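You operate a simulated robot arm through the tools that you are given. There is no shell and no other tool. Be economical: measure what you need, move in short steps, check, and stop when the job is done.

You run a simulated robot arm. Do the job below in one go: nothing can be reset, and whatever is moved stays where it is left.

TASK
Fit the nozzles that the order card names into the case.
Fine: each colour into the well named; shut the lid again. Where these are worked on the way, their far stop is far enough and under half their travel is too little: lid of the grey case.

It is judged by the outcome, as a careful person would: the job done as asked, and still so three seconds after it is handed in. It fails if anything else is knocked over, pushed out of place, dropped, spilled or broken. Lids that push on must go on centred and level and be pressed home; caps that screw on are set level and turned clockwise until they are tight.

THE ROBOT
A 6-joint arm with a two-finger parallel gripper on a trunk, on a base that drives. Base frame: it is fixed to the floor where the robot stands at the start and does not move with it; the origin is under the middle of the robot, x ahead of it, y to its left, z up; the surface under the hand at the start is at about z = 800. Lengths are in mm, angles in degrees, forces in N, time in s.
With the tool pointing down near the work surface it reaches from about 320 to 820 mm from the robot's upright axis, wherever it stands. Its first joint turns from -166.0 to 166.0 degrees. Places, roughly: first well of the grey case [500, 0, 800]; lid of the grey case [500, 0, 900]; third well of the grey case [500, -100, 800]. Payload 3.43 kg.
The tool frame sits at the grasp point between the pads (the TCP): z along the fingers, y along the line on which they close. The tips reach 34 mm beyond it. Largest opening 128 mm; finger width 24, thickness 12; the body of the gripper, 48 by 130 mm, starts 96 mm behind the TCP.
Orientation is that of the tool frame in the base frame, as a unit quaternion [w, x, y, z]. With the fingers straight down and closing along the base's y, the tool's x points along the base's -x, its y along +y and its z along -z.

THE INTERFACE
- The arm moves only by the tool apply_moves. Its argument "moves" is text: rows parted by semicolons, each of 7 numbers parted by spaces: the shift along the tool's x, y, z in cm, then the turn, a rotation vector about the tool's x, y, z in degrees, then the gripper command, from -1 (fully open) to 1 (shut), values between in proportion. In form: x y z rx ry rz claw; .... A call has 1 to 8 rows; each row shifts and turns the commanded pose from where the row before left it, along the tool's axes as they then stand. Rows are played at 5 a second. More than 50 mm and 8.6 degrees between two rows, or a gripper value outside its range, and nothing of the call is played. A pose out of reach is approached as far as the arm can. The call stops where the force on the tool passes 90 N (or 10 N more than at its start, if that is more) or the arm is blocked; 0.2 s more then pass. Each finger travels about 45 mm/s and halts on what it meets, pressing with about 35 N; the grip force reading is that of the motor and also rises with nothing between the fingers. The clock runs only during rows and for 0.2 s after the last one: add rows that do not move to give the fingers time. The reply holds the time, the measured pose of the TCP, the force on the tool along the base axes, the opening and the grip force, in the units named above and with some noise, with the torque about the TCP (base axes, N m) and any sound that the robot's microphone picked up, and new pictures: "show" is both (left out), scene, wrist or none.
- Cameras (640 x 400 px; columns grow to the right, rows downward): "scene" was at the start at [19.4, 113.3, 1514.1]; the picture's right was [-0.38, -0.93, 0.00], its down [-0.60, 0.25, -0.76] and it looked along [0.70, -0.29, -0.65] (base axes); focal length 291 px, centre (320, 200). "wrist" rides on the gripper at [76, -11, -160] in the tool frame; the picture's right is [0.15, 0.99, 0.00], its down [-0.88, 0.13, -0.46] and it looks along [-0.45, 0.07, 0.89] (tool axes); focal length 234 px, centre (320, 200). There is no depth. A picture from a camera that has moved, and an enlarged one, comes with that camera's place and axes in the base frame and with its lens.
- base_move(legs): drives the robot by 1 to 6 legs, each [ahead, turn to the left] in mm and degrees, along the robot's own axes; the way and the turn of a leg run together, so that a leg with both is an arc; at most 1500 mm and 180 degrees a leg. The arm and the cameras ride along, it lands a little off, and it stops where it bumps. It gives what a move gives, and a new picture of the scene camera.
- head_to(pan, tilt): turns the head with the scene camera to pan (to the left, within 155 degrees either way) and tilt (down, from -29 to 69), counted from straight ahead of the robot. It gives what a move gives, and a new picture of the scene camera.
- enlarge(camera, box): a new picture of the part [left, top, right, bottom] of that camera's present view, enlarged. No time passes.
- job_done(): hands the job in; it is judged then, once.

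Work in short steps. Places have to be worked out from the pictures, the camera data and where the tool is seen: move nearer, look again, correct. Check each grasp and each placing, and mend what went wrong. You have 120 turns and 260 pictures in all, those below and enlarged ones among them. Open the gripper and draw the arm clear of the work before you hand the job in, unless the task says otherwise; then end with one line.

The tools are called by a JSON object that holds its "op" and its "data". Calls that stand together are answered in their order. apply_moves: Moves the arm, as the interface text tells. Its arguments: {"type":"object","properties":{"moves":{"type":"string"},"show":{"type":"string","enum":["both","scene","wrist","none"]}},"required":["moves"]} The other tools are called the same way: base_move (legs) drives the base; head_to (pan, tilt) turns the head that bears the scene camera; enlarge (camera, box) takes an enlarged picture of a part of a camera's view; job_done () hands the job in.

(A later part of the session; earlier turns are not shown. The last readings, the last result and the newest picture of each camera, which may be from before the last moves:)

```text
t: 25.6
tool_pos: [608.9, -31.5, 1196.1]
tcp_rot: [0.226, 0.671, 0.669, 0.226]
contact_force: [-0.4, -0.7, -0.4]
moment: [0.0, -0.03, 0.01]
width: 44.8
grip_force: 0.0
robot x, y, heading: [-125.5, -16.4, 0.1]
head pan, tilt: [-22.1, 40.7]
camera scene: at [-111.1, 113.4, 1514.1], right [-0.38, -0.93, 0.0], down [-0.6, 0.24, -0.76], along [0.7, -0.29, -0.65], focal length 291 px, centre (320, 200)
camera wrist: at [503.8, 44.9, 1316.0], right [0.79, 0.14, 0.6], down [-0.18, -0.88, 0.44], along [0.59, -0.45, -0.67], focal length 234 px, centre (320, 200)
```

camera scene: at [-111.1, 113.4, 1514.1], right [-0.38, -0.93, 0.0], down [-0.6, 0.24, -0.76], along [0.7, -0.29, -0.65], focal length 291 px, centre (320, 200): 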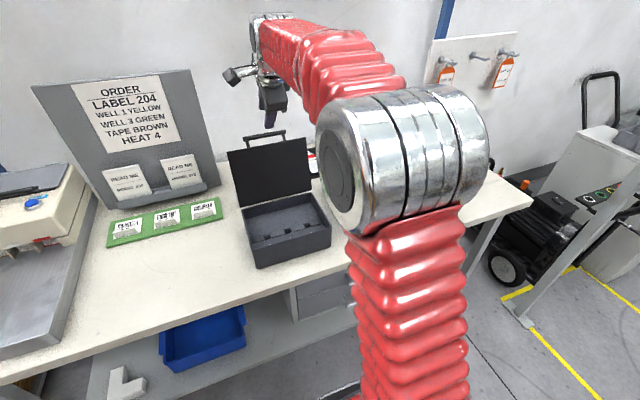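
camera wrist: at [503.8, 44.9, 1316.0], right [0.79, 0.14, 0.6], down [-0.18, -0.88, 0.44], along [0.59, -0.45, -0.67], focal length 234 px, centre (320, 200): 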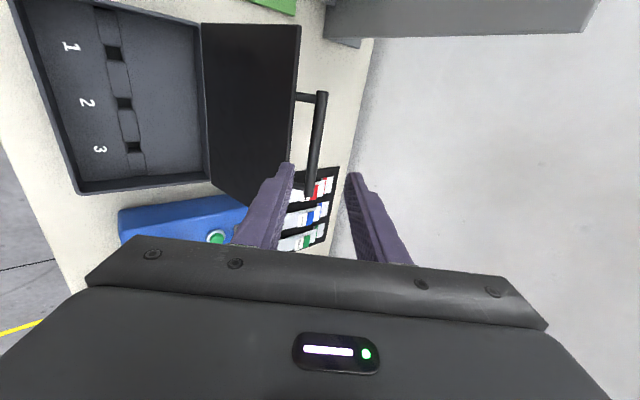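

The lid rests open at its stop. Its handle overhangs toward the rack, so I'll pick the nozzles with the tool leaning toward -y (camera on the -y side) from a base position further right. First, retract and untilt the arm.

{"op": "apply_moves", "data": {"moves": "0 -3.9 -3 7.4 0 0 0.3;0 -4.2 -2.4 7.4 0 0 0.3;0 -4.5 -1.8 7.4 0 0 0.3;0 -4.7 -1.3 7.4 0 0 0.3;0 -4.9 -.6 7.4 0 0 0.3;0 0 0 0 0 -8.5 0.3;0 0 0 0 0 -8.5 0.3;0 0 0 0 0 -8.5 0.3", "show": "none"}}

{"op": "apply_moves", "data": {"moves": "0 0 0 0 0 -8.5 0.3;0 0 0 0 0 -8.5 0.3;0 0 0 0 0 -8.5 0.3;0 0 0 0 0 -8.5 0.3;0 0 0 0 0 -8.5 0.3;0 0 0 0 0 -8.5 0.3;0 0 0 0 0 -8.5 0.3;0 0 0 0 0 -8.5 0.3", "show": "none"}}

{"op": "apply_moves", "data": {"moves": "0 0 0 0 0 -8.5 0.3;0 0 0 0 0 -8.5 0.3;0 0 0 0 0 -8.5 0.3;0 0 0 0 0 -8.5 0.3;0 0 0 0 0 -8.5 0.3;0 0 0 0 0 -8.5 0.3;0 0 0 0 0 -8.5 0.3;0 0 0 0 0 -8.5 0.3", "show": "wrist"}}

{"op": "head_to", "data": {"pan": -140, "tilt": 30}}

```text
t: 27.4
tool_pos: [366.3, -28.9, 1194.8]
tcp_rot: [0.003, 0.534, 0.845, 0.001]
contact_force: [-0.7, 0.1, -0.6]
moment: [-0.01, 0.04, 0.04]
width: 45.0
grip_force: 0.1
robot x, y, heading: [-130.7, -15.4, -0.3]
head pan, tilt: [-22.1, 40.7]
```

```text
t: 29.2
tool_pos: [366.1, -28.5, 1195.1]
tcp_rot: [0.002, -0.03, 1.0, -0.001]
contact_force: [-0.1, 0.4, 0.5]
moment: [-0.01, 0.02, -0.01]
width: 45.1
grip_force: 0.0
robot x, y, heading: [-126.9, -11.9, -0.1]
head pan, tilt: [-22.1, 40.7]
```

```text
t: 31.0
tool_pos: [366.4, -28.3, 1194.8]
tcp_rot: [0.003, -0.583, 0.812, -0.002]
contact_force: [-0.3, 0.0, 0.7]
moment: [0.03, -0.04, 0.01]
width: 45.0
grip_force: 0.1
robot x, y, heading: [-136.2, -16.3, 0.1]
head pan, tilt: [-22.1, 40.7]
camera wrist: at [351.2, -104.2, 1354.4], right [-0.98, 0.18, -0.01], down [0.15, 0.88, 0.46], along [0.09, 0.45, -0.89], focal length 234 px, centre (320, 200)
```

wrist: 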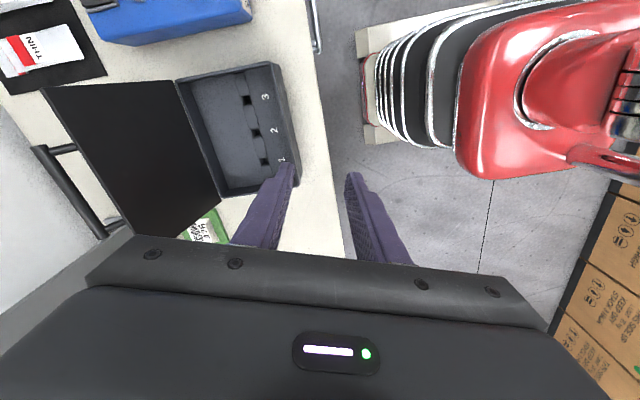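

```text
t: 33.0
tool_pos: [364.9, -28.6, 1194.7]
tcp_rot: [0.002, -0.582, 0.813, -0.002]
contact_force: [-0.5, 0.1, 0.5]
moment: [0.05, -0.02, 0.01]
width: 44.8
grip_force: 0.0
robot x, y, heading: [-128.0, -11.7, -0.0]
head pan, tilt: [-140.0, 30.0]
camera scene: at [-258.9, 87.0, 1530.5], right [-0.64, 0.77, 0.0], down [0.38, 0.32, -0.87], along [-0.66, -0.56, -0.5], focal length 291 px, centre (320, 200)
```

scene: 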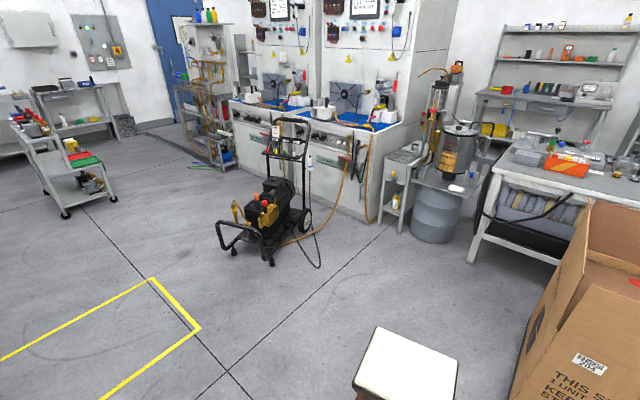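

A stool is about 800 mm behind, so I won't back up far. Look right before turning that way.

{"op": "head_to", "data": {"pan": -65, "tilt": 30}}

```text
t: 34.4
tool_pos: [365.0, -29.2, 1196.1]
tcp_rot: [0.002, -0.582, 0.813, -0.001]
contact_force: [-0.6, -0.1, -0.1]
moment: [0.01, 0.0, -0.01]
width: 45.0
grip_force: 0.0
robot x, y, heading: [-131.4, -16.7, 0.1]
head pan, tilt: [-65.0, 30.0]
camera scene: at [-151.5, 63.2, 1530.5], right [-0.91, -0.42, 0.0], down [-0.21, 0.45, -0.87], along [0.37, -0.79, -0.5], focal length 291 px, centre (320, 200)
```

scene: 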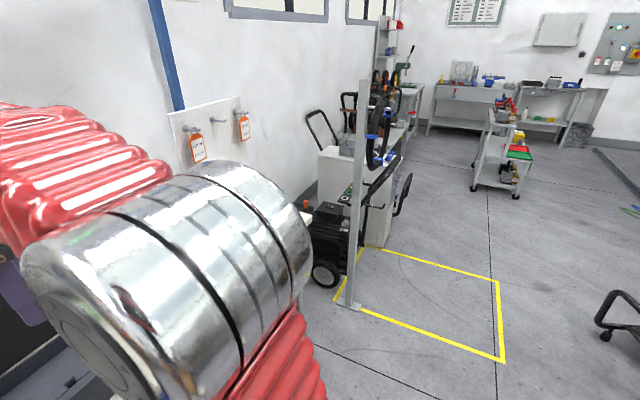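

The way to the right is clear. Drive: turn right 60°, ahead 270, turn back.

{"op": "base_move", "data": {"legs": [[0, -60], [270, 0], [0, 60]]}}

{"op": "head_to", "data": {"pan": 20, "tilt": 35}}

```text
t: 44.3
tool_pos: [502.8, -237.1, 1195.1]
tcp_rot: [0.002, -0.597, 0.803, -0.002]
contact_force: [-0.8, 1.2, -0.5]
moment: [0.04, -0.01, -0.02]
width: 44.9
grip_force: 0.1
robot x, y, heading: [6.3, -252.9, 1.6]
head pan, tilt: [-65.0, 30.0]
camera scene: at [-17.1, -175.7, 1530.5], right [-0.89, -0.45, 0.0], down [-0.23, 0.45, -0.87], along [0.39, -0.77, -0.5], focal length 291 px, centre (320, 200)
```

scene: 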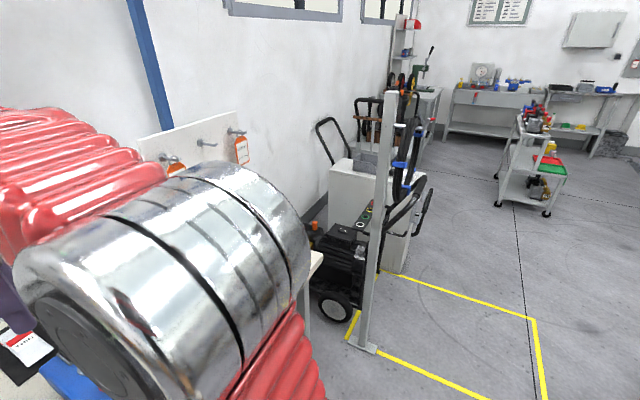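

```text
t: 45.9
tool_pos: [502.9, -236.9, 1195.0]
tcp_rot: [0.003, -0.596, 0.803, -0.001]
contact_force: [1.0, -0.4, -0.5]
moment: [0.01, 0.01, -0.01]
width: 44.9
grip_force: 0.0
robot x, y, heading: [5.4, -248.9, 1.9]
head pan, tilt: [20.0, 35.0]
camera scene: at [24.0, -62.4, 1522.7], right [0.37, -0.93, 0.0], down [-0.53, -0.21, -0.82], along [0.76, 0.3, -0.57], focal length 291 px, centre (320, 200)
```

scene: 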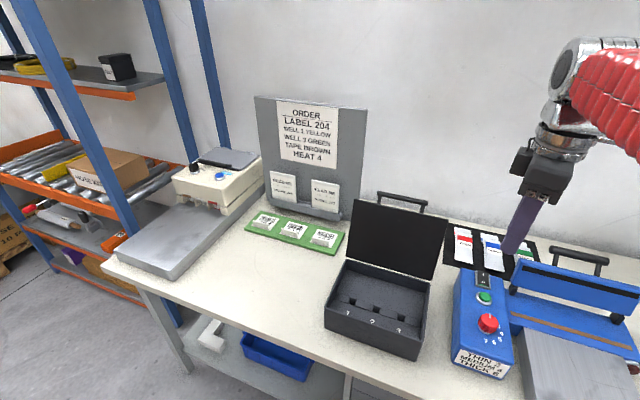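

Good view of wells. Enlarging the case.

{"op": "enlarge", "data": {"camera": "scene", "box": [315, 190, 455, 360]}}

{"op": "enlarge", "data": {"camera": "wrist", "box": [0, 0, 320, 250]}}

```text
2.35 times, centred on (385, 275) of scene
camera zoom: at [24.0, -62.4, 1522.7], right [0.37, -0.93, 0.0], down [-0.53, -0.21, -0.82], along [0.76, 0.3, -0.57], focal length 686 px, centre (167, 24)
```

zoom: 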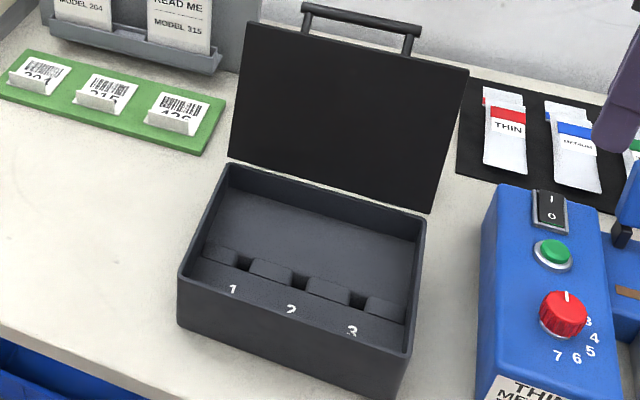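

```text
1.60 times, centred on (160, 125) of wrist
camera zoom: at [489.9, -312.9, 1354.8], right [-0.99, 0.15, -0.01], down [0.13, 0.88, 0.46], along [0.07, 0.45, -0.89], focal length 375 px, centre (576, 320)
```

zoom: 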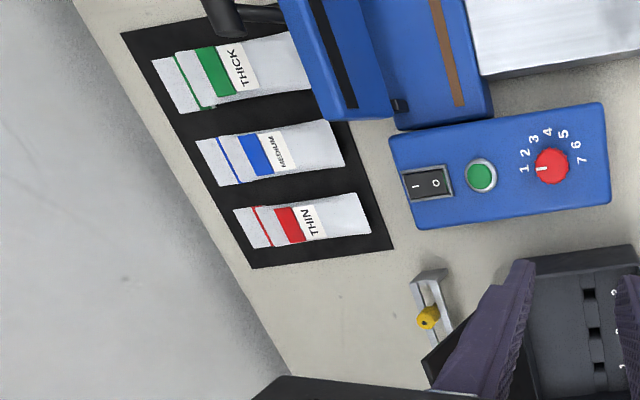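

Next: finish the yaw to 90° and lean the tool 30° (fingers pointing +y and down), still high up.

{"op": "apply_moves", "data": {"moves": "0 0 0 0 0 -8.4 0.3;0 0 0 0 0 -8.4 0.3;0 0 0 0 -7.5 0 0.1;0 0 0 0 -7.5 0 0.1;0 0 0 0 -7.5 0 0.1;0 0 0 0 -7.5 0 0.1;0 0 0 0 0 0 0.1", "show": "none"}}

```text
t: 47.5
tool_pos: [503.0, -237.7, 1195.3]
tcp_rot: [-0.186, 0.683, -0.682, -0.181]
contact_force: [0.6, -0.3, 0.0]
moment: [0.0, -0.02, -0.02]
width: 57.7
grip_force: 0.1
robot x, y, heading: [4.7, -249.3, 1.8]
head pan, tilt: [20.0, 35.0]
```

Moving over toward the yellow nozzle, still well above.

{"op": "apply_moves", "data": {"moves": "0.26 -4.52 1.24 0 0 0 0.1;0.26 -4.52 1.24 0 0 0 0.1;0.26 -4.52 1.24 0 0 0 0.1;0.26 -4.52 1.24 0 0 0 0.1;0.26 -4.52 1.24 0 0 0 0.1;0 0 0 0 0 0 0.1"}}

{"op": "enlarge", "data": {"camera": "wrist", "box": [220, 40, 420, 240]}}

```text
t: 48.9
tool_pos: [726.0, -219.1, 1137.4]
tcp_rot: [0.185, -0.683, 0.683, 0.181]
contact_force: [0.6, 0.5, 0.1]
moment: [0.01, 0.04, 0.02]
width: 57.6
grip_force: 0.1
robot x, y, heading: [3.8, -252.8, 1.7]
head pan, tilt: [20.0, 35.0]
camera scene: at [24.3, -62.3, 1522.7], right [0.37, -0.93, 0.0], down [-0.53, -0.21, -0.82], along [0.76, 0.3, -0.57], focal length 291 px, centre (320, 200)
camera wrist: at [737.7, -363.9, 1237.2], right [-0.99, -0.13, -0.08], down [-0.13, 0.54, 0.83], along [-0.06, 0.84, -0.55], focal length 234 px, centre (320, 200)
```

scene: 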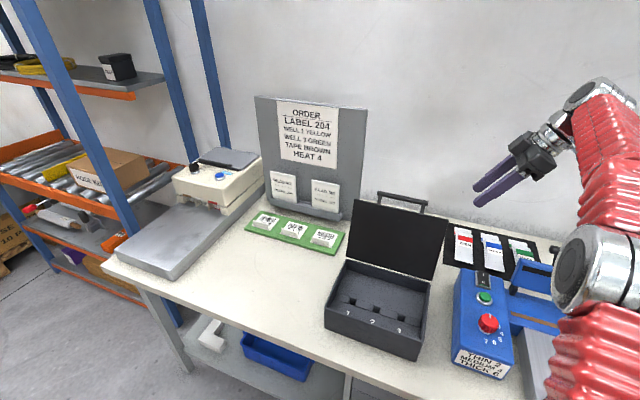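
wrist: 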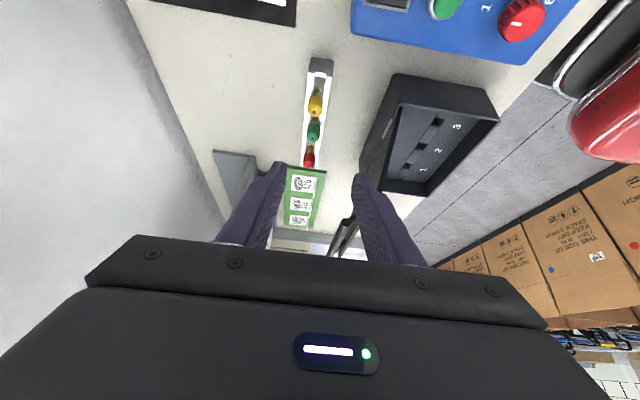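

```text
2.00 times, centred on (320, 140) of wrist
camera zoom: at [737.7, -363.9, 1237.2], right [-0.99, -0.13, -0.08], down [-0.13, 0.54, 0.83], along [-0.06, 0.84, -0.55], focal length 468 px, centre (320, 320)
```

zoom: 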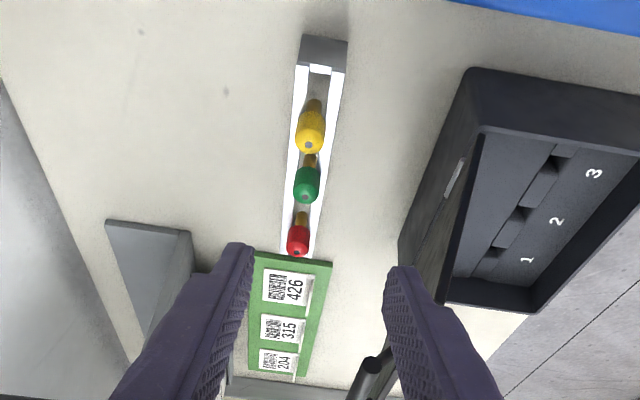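

Clear view of the rack. Descending along the lean toward the yellow nozzle, stopping about 55 mm short.

{"op": "apply_moves", "data": {"moves": "0.5 -.14 3.9 0 0 0 0.1;0.5 -.14 3.9 0 0 0 0.1;0.5 -.14 3.9 0 0 0 0.1;0.5 -.14 3.9 0 0 0 0.1;0.5 -.14 3.9 0 0 0 0.1;0 0 0 0 0 0 0.1"}}

{"op": "enlarge", "data": {"camera": "wrist", "box": [220, 40, 420, 240]}}

{"op": "enlarge", "data": {"camera": "scene", "box": [380, 120, 560, 260]}}

```text
t: 50.3
tool_pos: [737.1, -142.4, 955.6]
tcp_rot: [-0.185, 0.684, -0.682, -0.182]
contact_force: [-1.4, 0.4, 0.2]
moment: [0.0, 0.01, -0.02]
width: 57.6
grip_force: 0.0
robot x, y, heading: [6.8, -251.7, 1.7]
head pan, tilt: [20.0, 35.0]
camera scene: at [24.3, -62.3, 1522.7], right [0.37, -0.93, 0.0], down [-0.53, -0.21, -0.82], along [0.76, 0.3, -0.57], focal length 291 px, centre (320, 200)
camera wrist: at [746.8, -288.5, 1055.3], right [-0.99, -0.13, -0.08], down [-0.14, 0.54, 0.83], along [-0.06, 0.84, -0.55], focal length 234 px, centre (320, 200)
```

scene: 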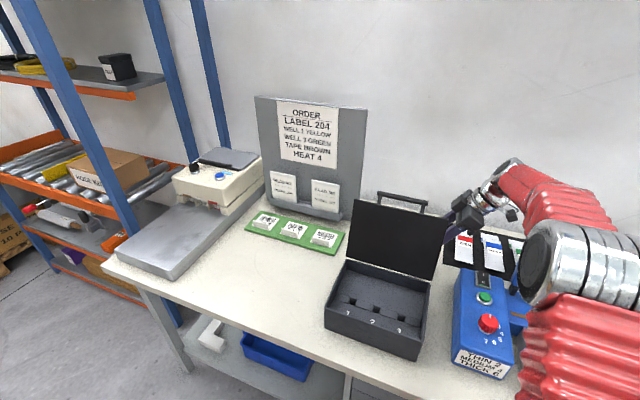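
wrist: 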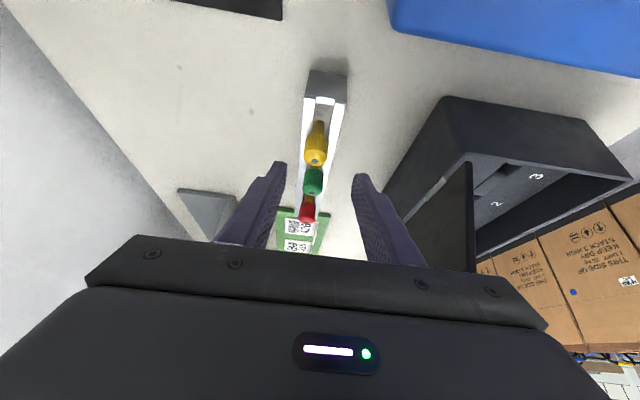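

```text
2.00 times, centred on (320, 140) of wrist
camera zoom: at [746.8, -288.5, 1055.3], right [-0.99, -0.13, -0.08], down [-0.14, 0.54, 0.83], along [-0.06, 0.84, -0.55], focal length 468 px, centre (320, 320)
```

zoom: 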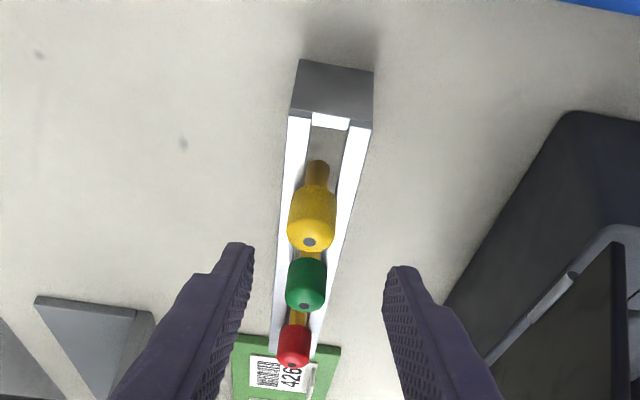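

```text
2.86 times, centred on (470, 190) of scene
camera zoom: at [24.3, -62.3, 1522.7], right [0.37, -0.93, 0.0], down [-0.53, -0.21, -0.82], along [0.76, 0.3, -0.57], focal length 833 px, centre (-109, 229)
```

zoom: 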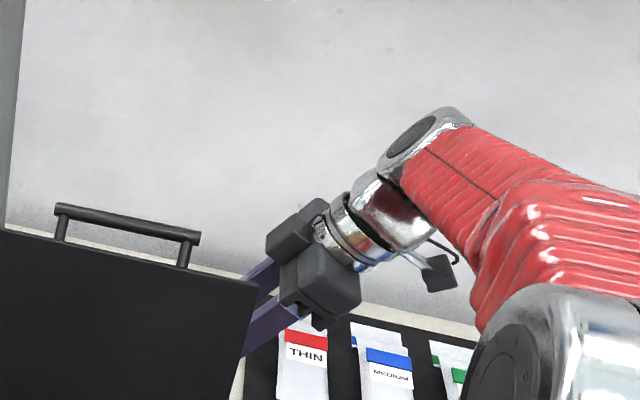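

The yellow's top is at about (742, -97, 880), rail top about z=853. I'll correct x by +5 mm and advance most of the way.

{"op": "apply_moves", "data": {"moves": "0.2 -.3 2.6 0 0 0 0.1;0.2 -.2 2.6 0 0 0 0.1;0 0 0 0 0 0 0.1", "show": "wrist"}}

{"op": "enlarge", "data": {"camera": "wrist", "box": [240, 80, 400, 240]}}

```text
t: 51.1
tool_pos: [741.9, -120.0, 907.9]
tcp_rot: [-0.185, 0.684, -0.682, -0.181]
contact_force: [0.2, -0.3, 0.3]
moment: [-0.03, 0.02, -0.01]
width: 57.7
grip_force: 0.1
robot x, y, heading: [0.9, -251.8, 1.6]
head pan, tilt: [20.0, 35.0]
camera wrist: at [752.2, -265.5, 1007.8], right [-0.99, -0.13, -0.08], down [-0.14, 0.54, 0.83], along [-0.06, 0.84, -0.55], focal length 234 px, centre (320, 200)
```

wrist: 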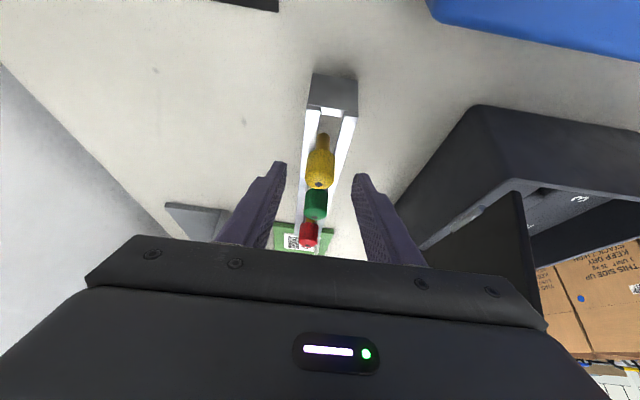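

```text
2.50 times, centred on (320, 160) of wrist
camera zoom: at [752.2, -265.5, 1007.8], right [-0.99, -0.13, -0.08], down [-0.14, 0.54, 0.83], along [-0.06, 0.84, -0.55], focal length 585 px, centre (320, 300)
```

zoom: 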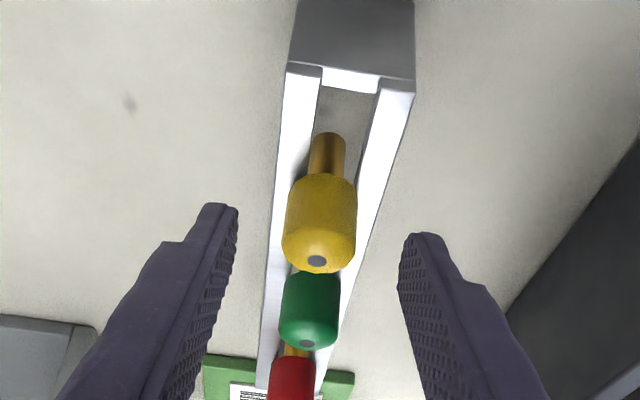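

Centred on yellow. Advance 17 mm and close gently.

{"op": "apply_moves", "data": {"moves": "0 0 1.7 0 0 0 0.1;0 0 0 0 0 0 0.1;0 0 0 0 0 0 1;0 0 0 0 0 0 1;0 0 0 0 0 0 1;0 0 0 0 0 0 1", "show": "wrist"}}

{"op": "enlarge", "data": {"camera": "wrist", "box": [240, 80, 400, 240]}}

```text
t: 52.5
tool_pos: [741.3, -111.6, 893.7]
tcp_rot: [-0.185, 0.684, -0.682, -0.181]
contact_force: [-0.2, 0.7, -0.3]
moment: [0.0, 0.01, -0.04]
width: 25.2
grip_force: 35.2
robot x, y, heading: [1.9, -252.9, 1.5]
head pan, tilt: [20.0, 35.0]
camera wrist: at [752.2, -256.3, 993.5], right [-0.99, -0.13, -0.08], down [-0.13, 0.54, 0.83], along [-0.06, 0.84, -0.55], focal length 234 px, centre (320, 200)
```

wrist: 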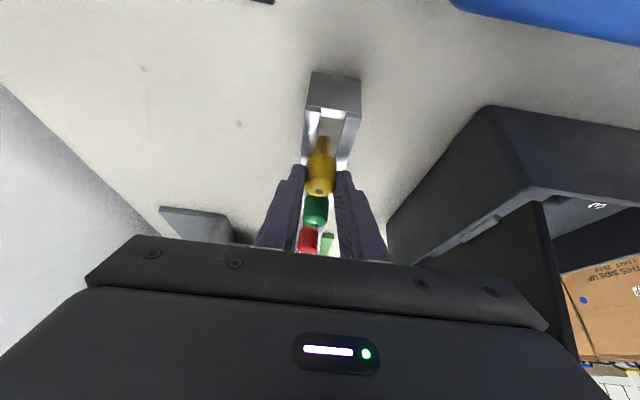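

```text
2.50 times, centred on (320, 160) of wrist
camera zoom: at [752.2, -256.3, 993.5], right [-0.99, -0.13, -0.08], down [-0.13, 0.54, 0.83], along [-0.06, 0.84, -0.55], focal length 585 px, centre (320, 300)
```

zoom: 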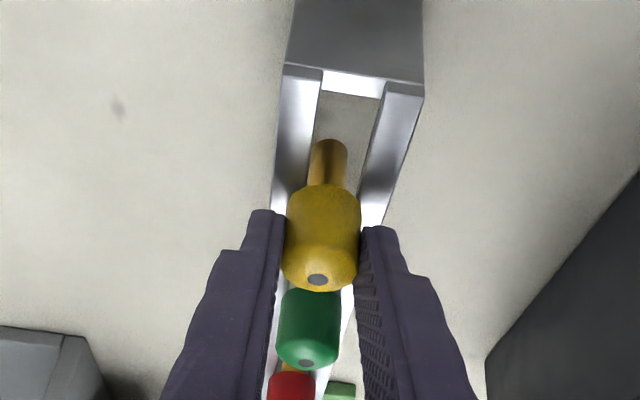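

Gripped at 25 mm. Lift straight up 80 mm and look.

{"op": "apply_moves", "data": {"moves": "-0.5 0 -0.87 0 0 0 1;-1 0 -1.73 0 0 0 1;-1 0 -1.73 0 0 0 1;-1.5 0 -2.6 0 0 0 1;0 0 0 0 0 0 1", "show": "wrist"}}

{"op": "enlarge", "data": {"camera": "wrist", "box": [240, 80, 400, 240]}}

```text
t: 53.7
tool_pos: [741.8, -111.9, 974.1]
tcp_rot: [-0.185, 0.683, -0.682, -0.182]
contact_force: [-1.3, -0.4, 0.3]
moment: [-0.01, -0.01, 0.04]
width: 25.2
grip_force: 35.0
robot x, y, heading: [5.1, -248.9, 1.8]
head pan, tilt: [20.0, 35.0]
camera wrist: at [751.9, -256.6, 1073.4], right [-0.99, -0.13, -0.08], down [-0.13, 0.54, 0.83], along [-0.06, 0.84, -0.55], focal length 234 px, centre (320, 200)
```

wrist: 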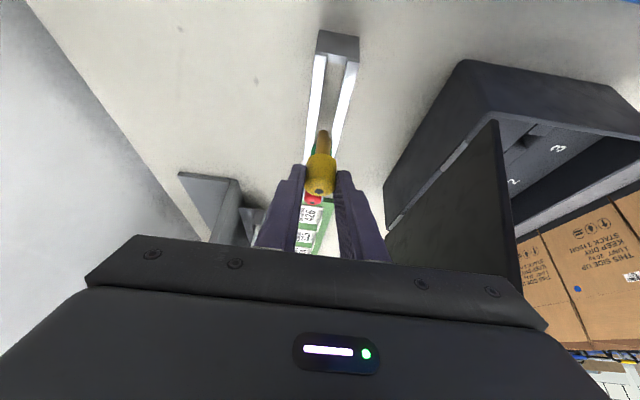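

```text
2.50 times, centred on (320, 160) of wrist
camera zoom: at [751.9, -256.6, 1073.4], right [-0.99, -0.13, -0.08], down [-0.13, 0.54, 0.83], along [-0.06, 0.84, -0.55], focal length 585 px, centre (320, 300)
```

zoom: 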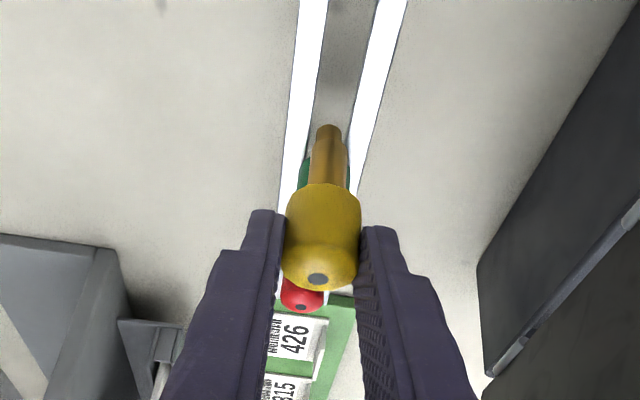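

Yellow is held upright; I estimate it at 67 mm long. I'll raise above the lid height and carry it over the case.

{"op": "apply_moves", "data": {"moves": "-1.68 0 -4.1 0 0 0 1;-1.68 0 -4.1 0 0 0 1;-1.68 0 -4.1 0 0 0 1;-1.68 0 -4.1 0 0 0 1;-1.68 0 -4.1 0 0 0 1;0 0 0 0 0 0 1", "show": "scene"}}

{"op": "apply_moves", "data": {"moves": "-1.73 3.82 1.0 0 0 0 1;-1.73 3.82 1.0 0 0 0 1;-1.73 3.82 1.0 0 0 0 1;-1.73 3.82 1.0 0 0 0 1;-1.73 3.82 1.0 0 0 0 1;-1.73 3.82 1.0 0 0 0 1;0 0 0 0 0 0 1"}}

{"op": "enlarge", "data": {"camera": "wrist", "box": [200, 0, 440, 240]}}

```text
t: 55.1
tool_pos: [732.5, -143.8, 1186.4]
tcp_rot: [-0.184, 0.684, -0.682, -0.181]
contact_force: [0.3, -0.3, -0.1]
moment: [-0.04, -0.02, 0.02]
width: 25.4
grip_force: 35.0
out of reach, approached as far as the arm can: row 5
robot x, y, heading: [6.9, -250.9, 1.8]
head pan, tilt: [20.0, 35.0]
camera scene: at [24.3, -62.3, 1522.7], right [0.37, -0.93, 0.0], down [-0.53, -0.21, -0.82], along [0.76, 0.3, -0.57], focal length 291 px, centre (320, 200)
```

scene: 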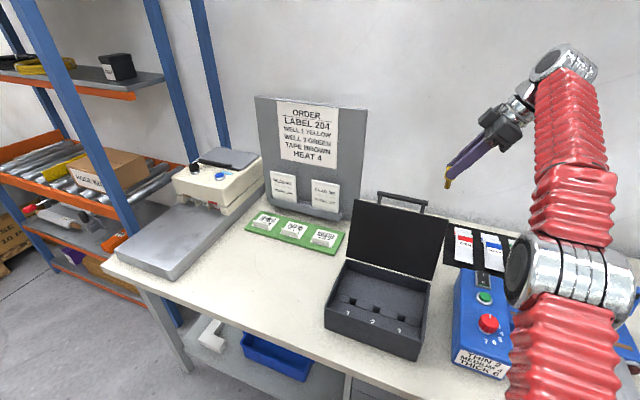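

```text
t: 56.7
tool_pos: [501.2, -22.1, 1184.6]
tcp_rot: [-0.185, 0.683, -0.683, -0.181]
contact_force: [1.0, 0.6, -0.9]
moment: [-0.02, 0.03, -0.04]
width: 25.6
grip_force: 35.3
robot x, y, heading: [6.5, -250.3, 1.6]
head pan, tilt: [20.0, 35.0]
camera scene: at [24.0, -62.3, 1522.7], right [0.37, -0.93, 0.0], down [-0.53, -0.21, -0.82], along [0.76, 0.3, -0.57], focal length 291 px, centre (320, 200)
camera wrist: at [512.4, -167.3, 1284.8], right [-0.99, -0.13, -0.08], down [-0.13, 0.54, 0.83], along [-0.06, 0.84, -0.55], focal length 234 px, centre (320, 200)
```

scene: 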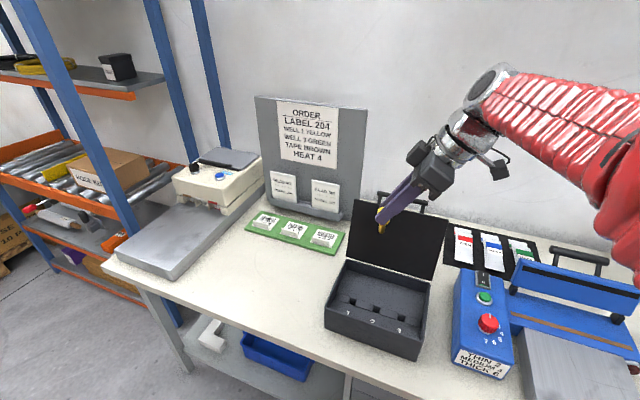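
wrist: 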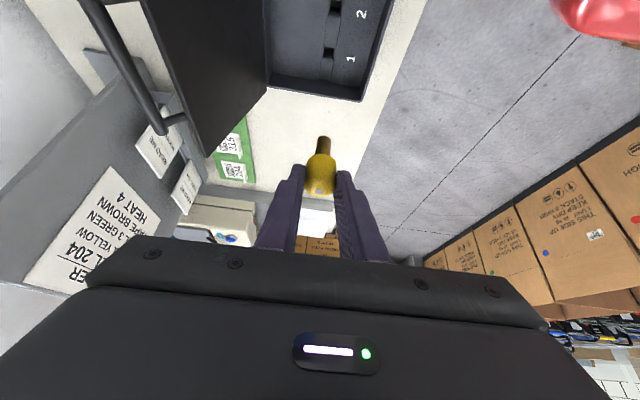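

```text
1.67 times, centred on (320, 120) of wrist
camera zoom: at [512.4, -167.3, 1284.8], right [-0.99, -0.13, -0.08], down [-0.13, 0.54, 0.83], along [-0.06, 0.84, -0.55], focal length 390 px, centre (320, 333)
```

zoom: 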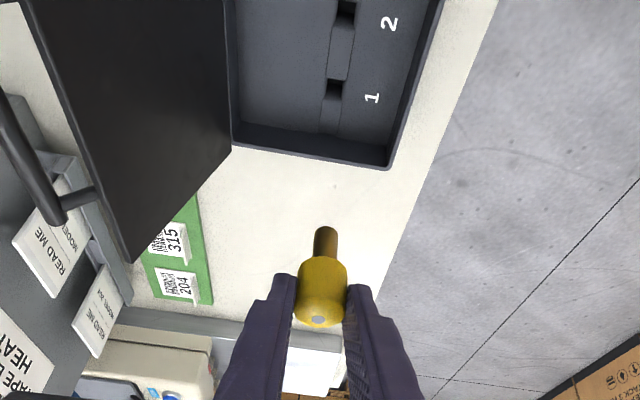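

Well 1 is at about (506, 36), ledge z≈853. Lowering above it with the nozzle tip just above the case rim.

{"op": "apply_moves", "data": {"moves": "1.12 -.1 3.62 0 0 0 1;1.12 -.1 3.62 0 0 0 1;1.12 -.1 3.62 0 0 0 1;1.12 -.1 3.62 0 0 0 1;1.12 -.1 3.62 0 0 0 1;0 0 0 0 0 0 1"}}

{"op": "enlarge", "data": {"camera": "wrist", "box": [240, 60, 400, 220]}}

{"op": "enlarge", "data": {"camera": "scene", "box": [315, 220, 455, 340]}}

```text
t: 58.1
tool_pos: [507.8, 20.3, 998.8]
tcp_rot: [-0.185, 0.683, -0.683, -0.181]
contact_force: [-0.8, -0.8, -1.4]
moment: [0.02, 0.0, -0.02]
width: 25.4
grip_force: 35.2
robot x, y, heading: [9.4, -253.5, 1.6]
head pan, tilt: [20.0, 35.0]
camera scene: at [24.1, -62.3, 1522.7], right [0.37, -0.93, 0.0], down [-0.53, -0.21, -0.82], along [0.76, 0.3, -0.57], focal length 291 px, centre (320, 200)
camera wrist: at [518.8, -123.8, 1099.8], right [-0.99, -0.13, -0.08], down [-0.14, 0.54, 0.83], along [-0.06, 0.84, -0.55], focal length 234 px, centre (320, 200)
```

scene: 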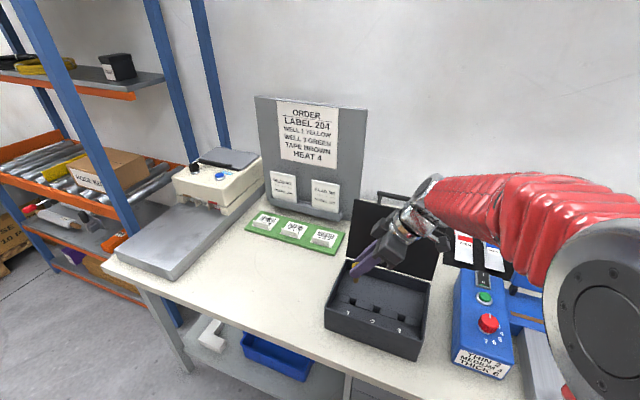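
wrist: 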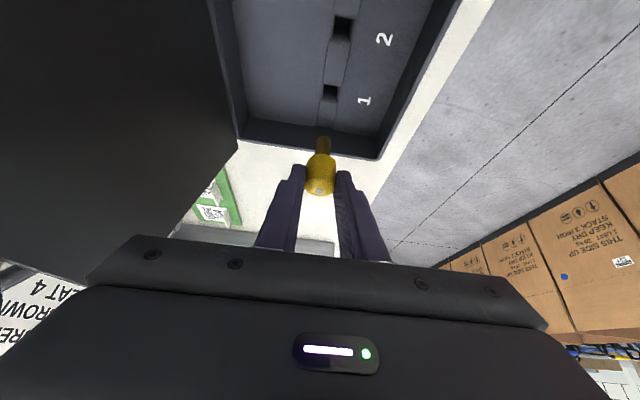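

```text
2.50 times, centred on (320, 140) of wrist
camera zoom: at [518.8, -123.8, 1099.8], right [-0.99, -0.13, -0.08], down [-0.14, 0.54, 0.83], along [-0.06, 0.84, -0.55], focal length 585 px, centre (320, 350)
```

zoom: 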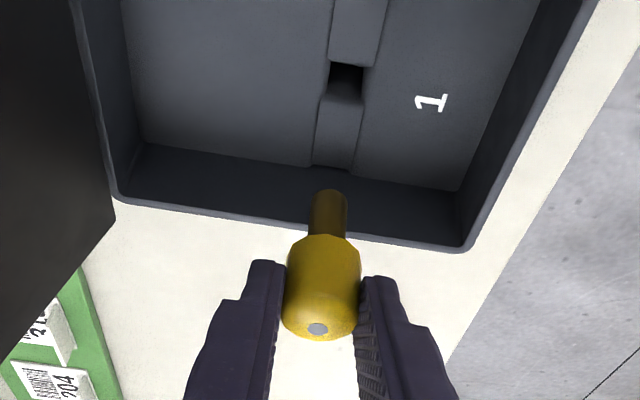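

```text
3.33 times, centred on (385, 280) of scene
camera zoom: at [24.1, -62.3, 1522.7], right [0.37, -0.93, 0.0], down [-0.53, -0.21, -0.82], along [0.76, 0.3, -0.57], focal length 972 px, centre (103, -67)
```

zoom: 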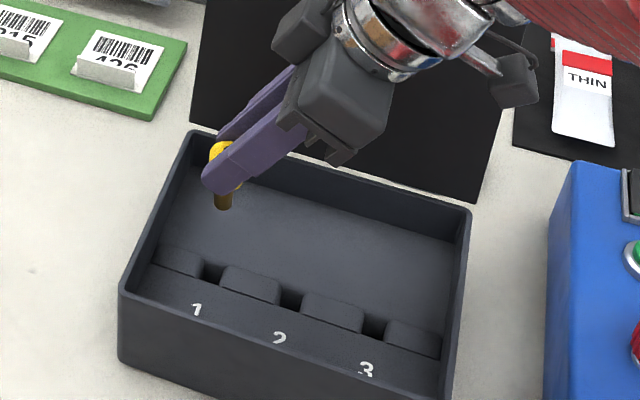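

Lowering 45 mm straight down to compare the stem tip with the well at close range.

{"op": "apply_moves", "data": {"moves": "1.1 0 1.95 0 0 0 1;1.1 0 1.95 0 0 0 1;0 0 0 0 0 0 1", "show": "none"}}

{"op": "enlarge", "data": {"camera": "wrist", "box": [260, 60, 380, 180]}}

{"op": "enlarge", "data": {"camera": "scene", "box": [325, 250, 425, 330]}}

```text
t: 58.9
tool_pos: [508.2, 21.4, 953.4]
tcp_rot: [-0.185, 0.683, -0.683, -0.181]
contact_force: [-0.5, 0.7, -1.1]
moment: [0.0, 0.01, -0.01]
width: 25.6
grip_force: 35.1
robot x, y, heading: [0.0, -250.5, 1.6]
head pan, tilt: [20.0, 35.0]
```

```text
3.33 times, centred on (320, 120) of wrist
camera zoom: at [519.0, -123.4, 1054.9], right [-0.99, -0.13, -0.08], down [-0.14, 0.54, 0.83], along [-0.06, 0.84, -0.55], focal length 781 px, centre (320, 467)
```

zoom: 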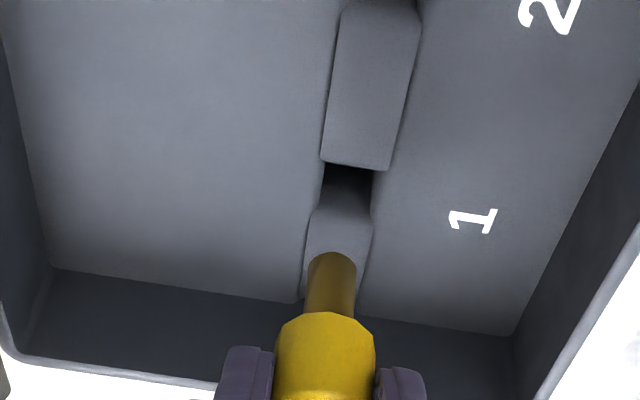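

```text
5.00 times, centred on (375, 290) of scene
camera zoom: at [24.1, -62.3, 1522.7], right [0.37, -0.93, 0.0], down [-0.53, -0.21, -0.82], along [0.76, 0.3, -0.57], focal length 1457 px, centre (45, -250)
```

zoom: 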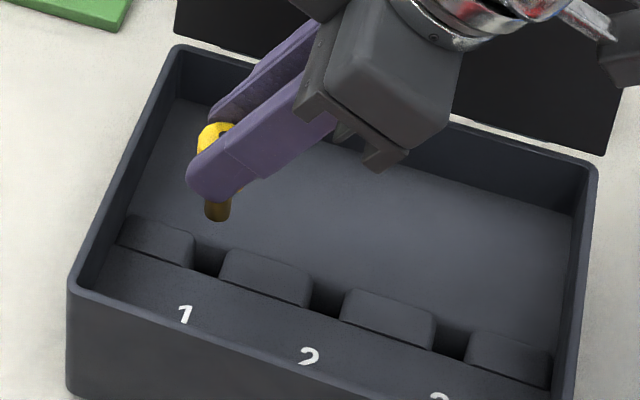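

Triangulation suggests the ribs' tops are at z≈842 and well 1 at about (506, 38). Lower 32 mm more with x −3 mm, leaving the stem just above the ribs.

{"op": "apply_moves", "data": {"moves": "0.8 0.15 1.39 0 0 0 1;0.8 0.15 1.39 0 0 0 1;0 0 0 0 0 0 1", "show": "none"}}

{"op": "enlarge", "data": {"camera": "wrist", "box": [270, 70, 370, 190]}}

{"op": "enlarge", "data": {"camera": "scene", "box": [325, 260, 405, 320]}}

```text
t: 59.7
tool_pos: [504.8, 22.9, 923.8]
tcp_rot: [-0.185, 0.683, -0.682, -0.181]
contact_force: [0.5, 0.0, -1.1]
moment: [-0.05, 0.02, 0.01]
width: 25.5
grip_force: 35.3
robot x, y, heading: [7.8, -249.7, 1.9]
head pan, tilt: [20.0, 35.0]
```

```text
3.33 times, centred on (320, 130) of wrist
camera zoom: at [515.5, -123.4, 1024.0], right [-0.99, -0.13, -0.08], down [-0.14, 0.54, 0.83], along [-0.06, 0.84, -0.55], focal length 781 px, centre (320, 433)
```

zoom: 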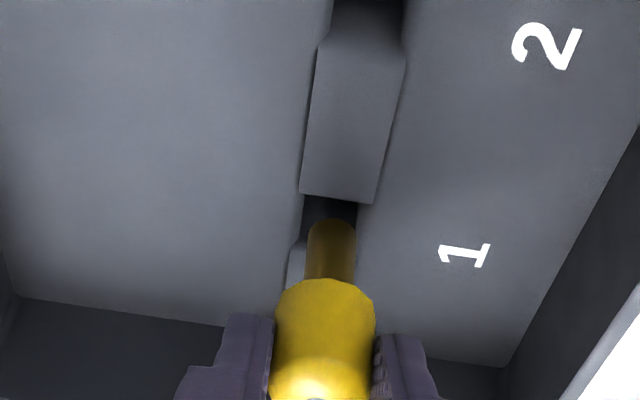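

```text
6.67 times, centred on (365, 290) of scene
camera zoom: at [24.1, -62.3, 1522.7], right [0.37, -0.93, 0.0], down [-0.53, -0.21, -0.82], along [0.76, 0.3, -0.57], focal length 1943 px, centre (20, -400)
```

zoom: 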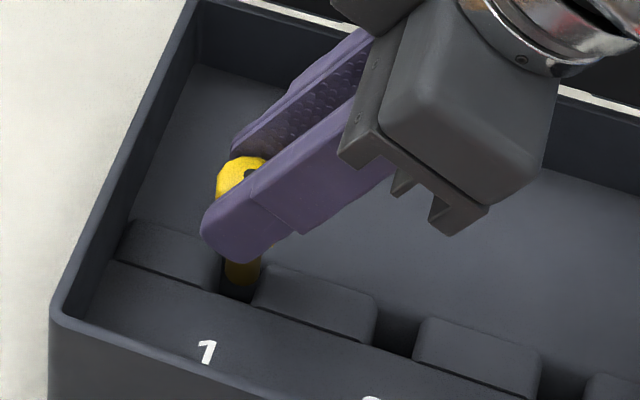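

x looks aligned; in y I estimate +3 mm is needed. Lower 7 mm with y +2 mm and look again.

{"op": "apply_moves", "data": {"moves": "0.18 0 0.71 0 0 0 1;0 0 0 0 0 0 1", "show": "none"}}

{"op": "enlarge", "data": {"camera": "wrist", "box": [280, 90, 360, 170]}}

{"op": "enlarge", "data": {"camera": "scene", "box": [335, 270, 395, 320]}}

```text
t: 60.3
tool_pos: [505.7, 22.8, 916.7]
tcp_rot: [-0.185, 0.684, -0.682, -0.18]
contact_force: [0.8, -0.6, 0.2]
moment: [0.0, 0.01, 0.0]
width: 25.5
grip_force: 35.2
robot x, y, heading: [6.5, -253.2, 1.9]
head pan, tilt: [20.0, 35.0]
```

```text
5.00 times, centred on (320, 130) of wrist
camera zoom: at [516.2, -121.7, 1016.7], right [-0.99, -0.13, -0.08], down [-0.13, 0.54, 0.83], along [-0.06, 0.84, -0.55], focal length 1171 px, centre (320, 550)
```

zoom: 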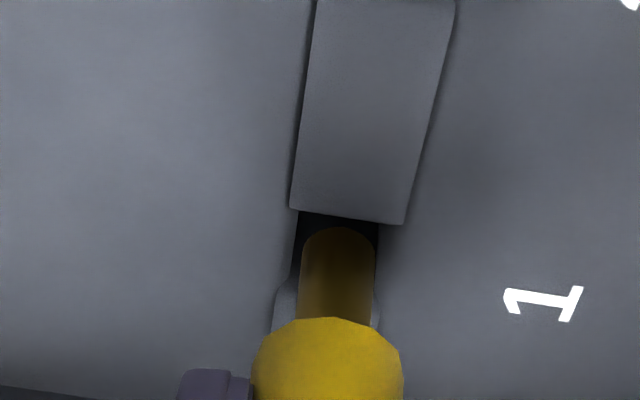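

```text
8.00 times, centred on (365, 295) of scene
camera zoom: at [24.1, -62.3, 1522.7], right [0.37, -0.93, 0.0], down [-0.53, -0.21, -0.82], along [0.76, 0.3, -0.57], focal length 2332 px, centre (-40, -560)
```

zoom: 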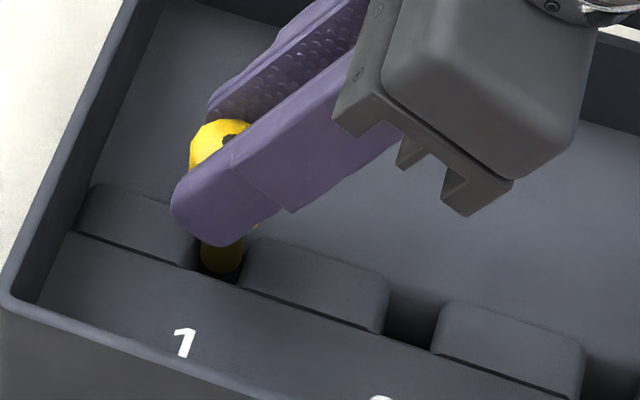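

Stem is at the gap opening. Nudge +2 mm in y and lower 8 mm, watching the force.

{"op": "apply_moves", "data": {"moves": "-0.17 0 0.1 0 0 0 1;0.2 0 0.35 0 0 0 1;0.2 0 0.35 0 0 0 1;0 0 0 0 0 0 1", "show": "none"}}

{"op": "enlarge", "data": {"camera": "wrist", "box": [280, 90, 360, 170]}}

{"op": "enlarge", "data": {"camera": "scene", "box": [335, 270, 395, 320]}}

```text
t: 61.3
tool_pos: [505.9, 25.4, 907.9]
tcp_rot: [-0.184, 0.684, -0.682, -0.181]
contact_force: [0.0, 0.3, -0.1]
moment: [0.0, 0.01, 0.01]
width: 25.5
grip_force: 35.4
robot x, y, heading: [7.0, -251.6, 1.9]
head pan, tilt: [20.0, 35.0]
```

```text
5.00 times, centred on (320, 130) of wrist
camera zoom: at [515.8, -120.8, 1008.8], right [-0.99, -0.13, -0.08], down [-0.14, 0.54, 0.83], along [-0.06, 0.84, -0.55], focal length 1171 px, centre (320, 550)
```

zoom: 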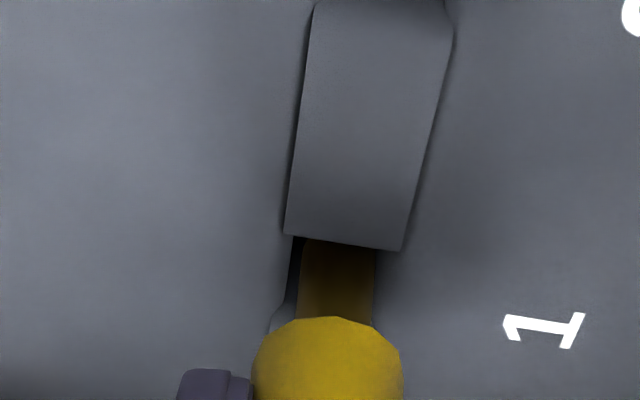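

```text
8.00 times, centred on (365, 295) of scene
camera zoom: at [24.1, -62.3, 1522.7], right [0.37, -0.93, 0.0], down [-0.53, -0.21, -0.82], along [0.76, 0.3, -0.57], focal length 2332 px, centre (-40, -560)
```

zoom: 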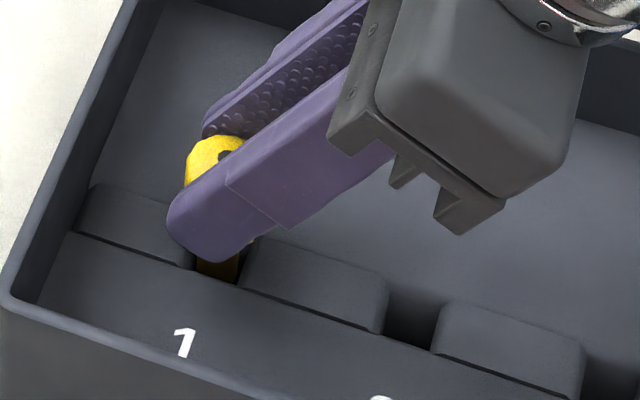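

The stem is inside the well with no contact. Continue down in 4 mm steps.

{"op": "apply_moves", "data": {"moves": "0.2 0 0.35 0 0 0 1;0.2 0 0.35 0 0 0 1;0.2 0 0.35 0 0 0 1;0.2 0 0.35 0 0 0 1;0 0 0 0 0 0 1", "show": "none"}}

{"op": "enlarge", "data": {"camera": "wrist", "box": [280, 90, 360, 170]}}

{"op": "enlarge", "data": {"camera": "scene", "box": [335, 270, 395, 320]}}

```text
t: 62.5
tool_pos: [506.5, 24.1, 893.3]
tcp_rot: [-0.185, 0.683, -0.683, -0.181]
contact_force: [0.3, -0.7, -0.9]
moment: [0.01, 0.03, -0.04]
width: 25.4
grip_force: 34.2
robot x, y, heading: [4.4, -254.7, 1.6]
head pan, tilt: [20.0, 35.0]
```

```text
5.00 times, centred on (320, 130) of wrist
camera zoom: at [516.5, -120.9, 992.9], right [-0.99, -0.13, -0.08], down [-0.13, 0.54, 0.83], along [-0.06, 0.84, -0.55], focal length 1171 px, centre (320, 550)
```

zoom: 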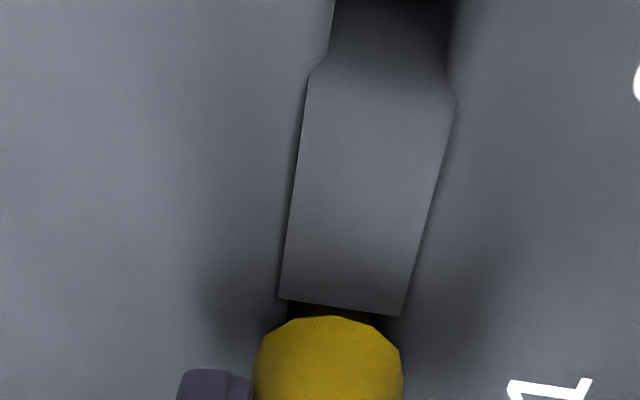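

```text
8.00 times, centred on (365, 295) of scene
camera zoom: at [24.1, -62.3, 1522.7], right [0.37, -0.93, 0.0], down [-0.53, -0.21, -0.82], along [0.76, 0.3, -0.57], focal length 2332 px, centre (-40, -560)
```

zoom: 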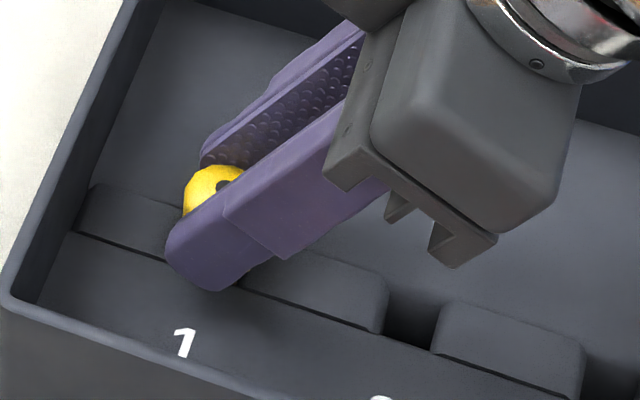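

Still free. Continue in 2.5 mm steps until it seats.

{"op": "apply_moves", "data": {"moves": "0.125 0 0.22 0 0 0 1;0.125 0 0.22 0 0 0 1;0.125 0 0.22 0 0 0 1;0 0 0 0 0 0 1", "show": "none"}}

```text
t: 63.5
tool_pos: [506.5, 25.0, 886.2]
tcp_rot: [-0.186, 0.684, -0.682, -0.18]
contact_force: [3.1, 4.2, 22.3]
moment: [0.48, 0.07, -0.14]
width: 25.5
grip_force: 35.2
robot x, y, heading: [5.8, -249.4, 1.5]
head pan, tilt: [20.0, 35.0]
```

Contact at 22 N near the expected seating height. Check visually.

{"op": "enlarge", "data": {"camera": "wrist", "box": [270, 110, 370, 210]}}

{"op": "enlarge", "data": {"camera": "scene", "box": [335, 270, 395, 320]}}

```text
4.00 times, centred on (320, 160) of wrist
camera zoom: at [516.5, -120.3, 986.3], right [-0.99, -0.13, -0.08], down [-0.14, 0.53, 0.83], along [-0.06, 0.84, -0.55], focal length 937 px, centre (320, 360)
```

zoom: 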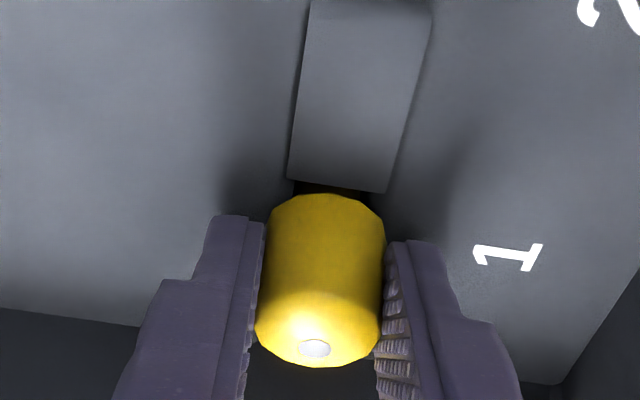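

```text
8.00 times, centred on (365, 295) of scene
camera zoom: at [23.7, -62.4, 1522.7], right [0.37, -0.93, 0.0], down [-0.53, -0.21, -0.82], along [0.76, 0.3, -0.57], focal length 2332 px, centre (-40, -560)
```

zoom: 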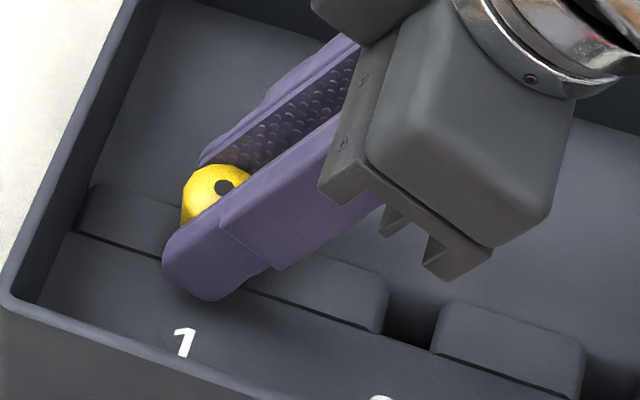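

The stem likely reached the well bottom. A gentle extra 2 mm push will tell whether it is solid.

{"op": "apply_moves", "data": {"moves": "0.1 0 0.17 0 0 0 1;0 0 0 0 0 0 1", "show": "none"}}

```text
t: 64.1
tool_pos: [505.4, 24.8, 885.7]
tcp_rot: [-0.186, 0.684, -0.681, -0.181]
contact_force: [6.7, 2.1, 40.2]
moment: [0.33, 0.36, 0.07]
width: 25.3
grip_force: 34.6
robot x, y, heading: [7.4, -249.0, 1.7]
head pan, tilt: [20.0, 35.0]
```

Solid bottom. Relieve the push and open the fingers.

{"op": "apply_moves", "data": {"moves": "-0.2 0 -0.34 0 0 0 1;0 0 0 0 0 0 0.5;0 0 0 0 0 0 0.3;0 0 0 0 0 0 0.3", "show": "none"}}

{"op": "enlarge", "data": {"camera": "wrist", "box": [250, 90, 390, 230]}}

{"op": "enlarge", "data": {"camera": "scene", "box": [335, 270, 395, 320]}}

```text
t: 65.1
tool_pos: [505.2, 25.7, 886.9]
tcp_rot: [-0.184, 0.684, -0.683, -0.181]
contact_force: [-0.8, 0.1, 0.7]
moment: [-0.01, 0.0, 0.02]
width: 44.7
grip_force: 0.0
robot x, y, heading: [5.3, -250.6, 1.5]
head pan, tilt: [20.0, 35.0]
```

```text
2.86 times, centred on (320, 160) of wrist
camera zoom: at [516.1, -120.5, 988.0], right [-0.99, -0.13, -0.08], down [-0.13, 0.54, 0.83], along [-0.06, 0.83, -0.55], focal length 669 px, centre (320, 314)
```

zoom: 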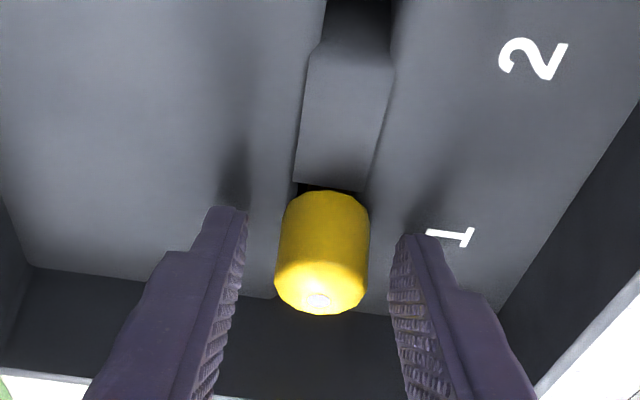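

```text
8.00 times, centred on (365, 295) of scene
camera zoom: at [24.1, -62.3, 1522.7], right [0.37, -0.93, 0.0], down [-0.53, -0.21, -0.82], along [0.76, 0.3, -0.57], focal length 2332 px, centre (-40, -560)
```

zoom: 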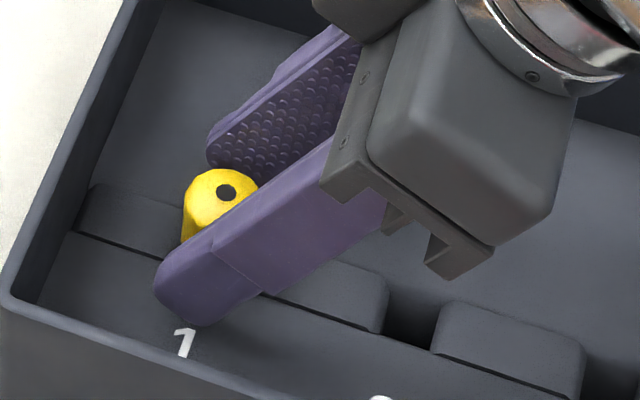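

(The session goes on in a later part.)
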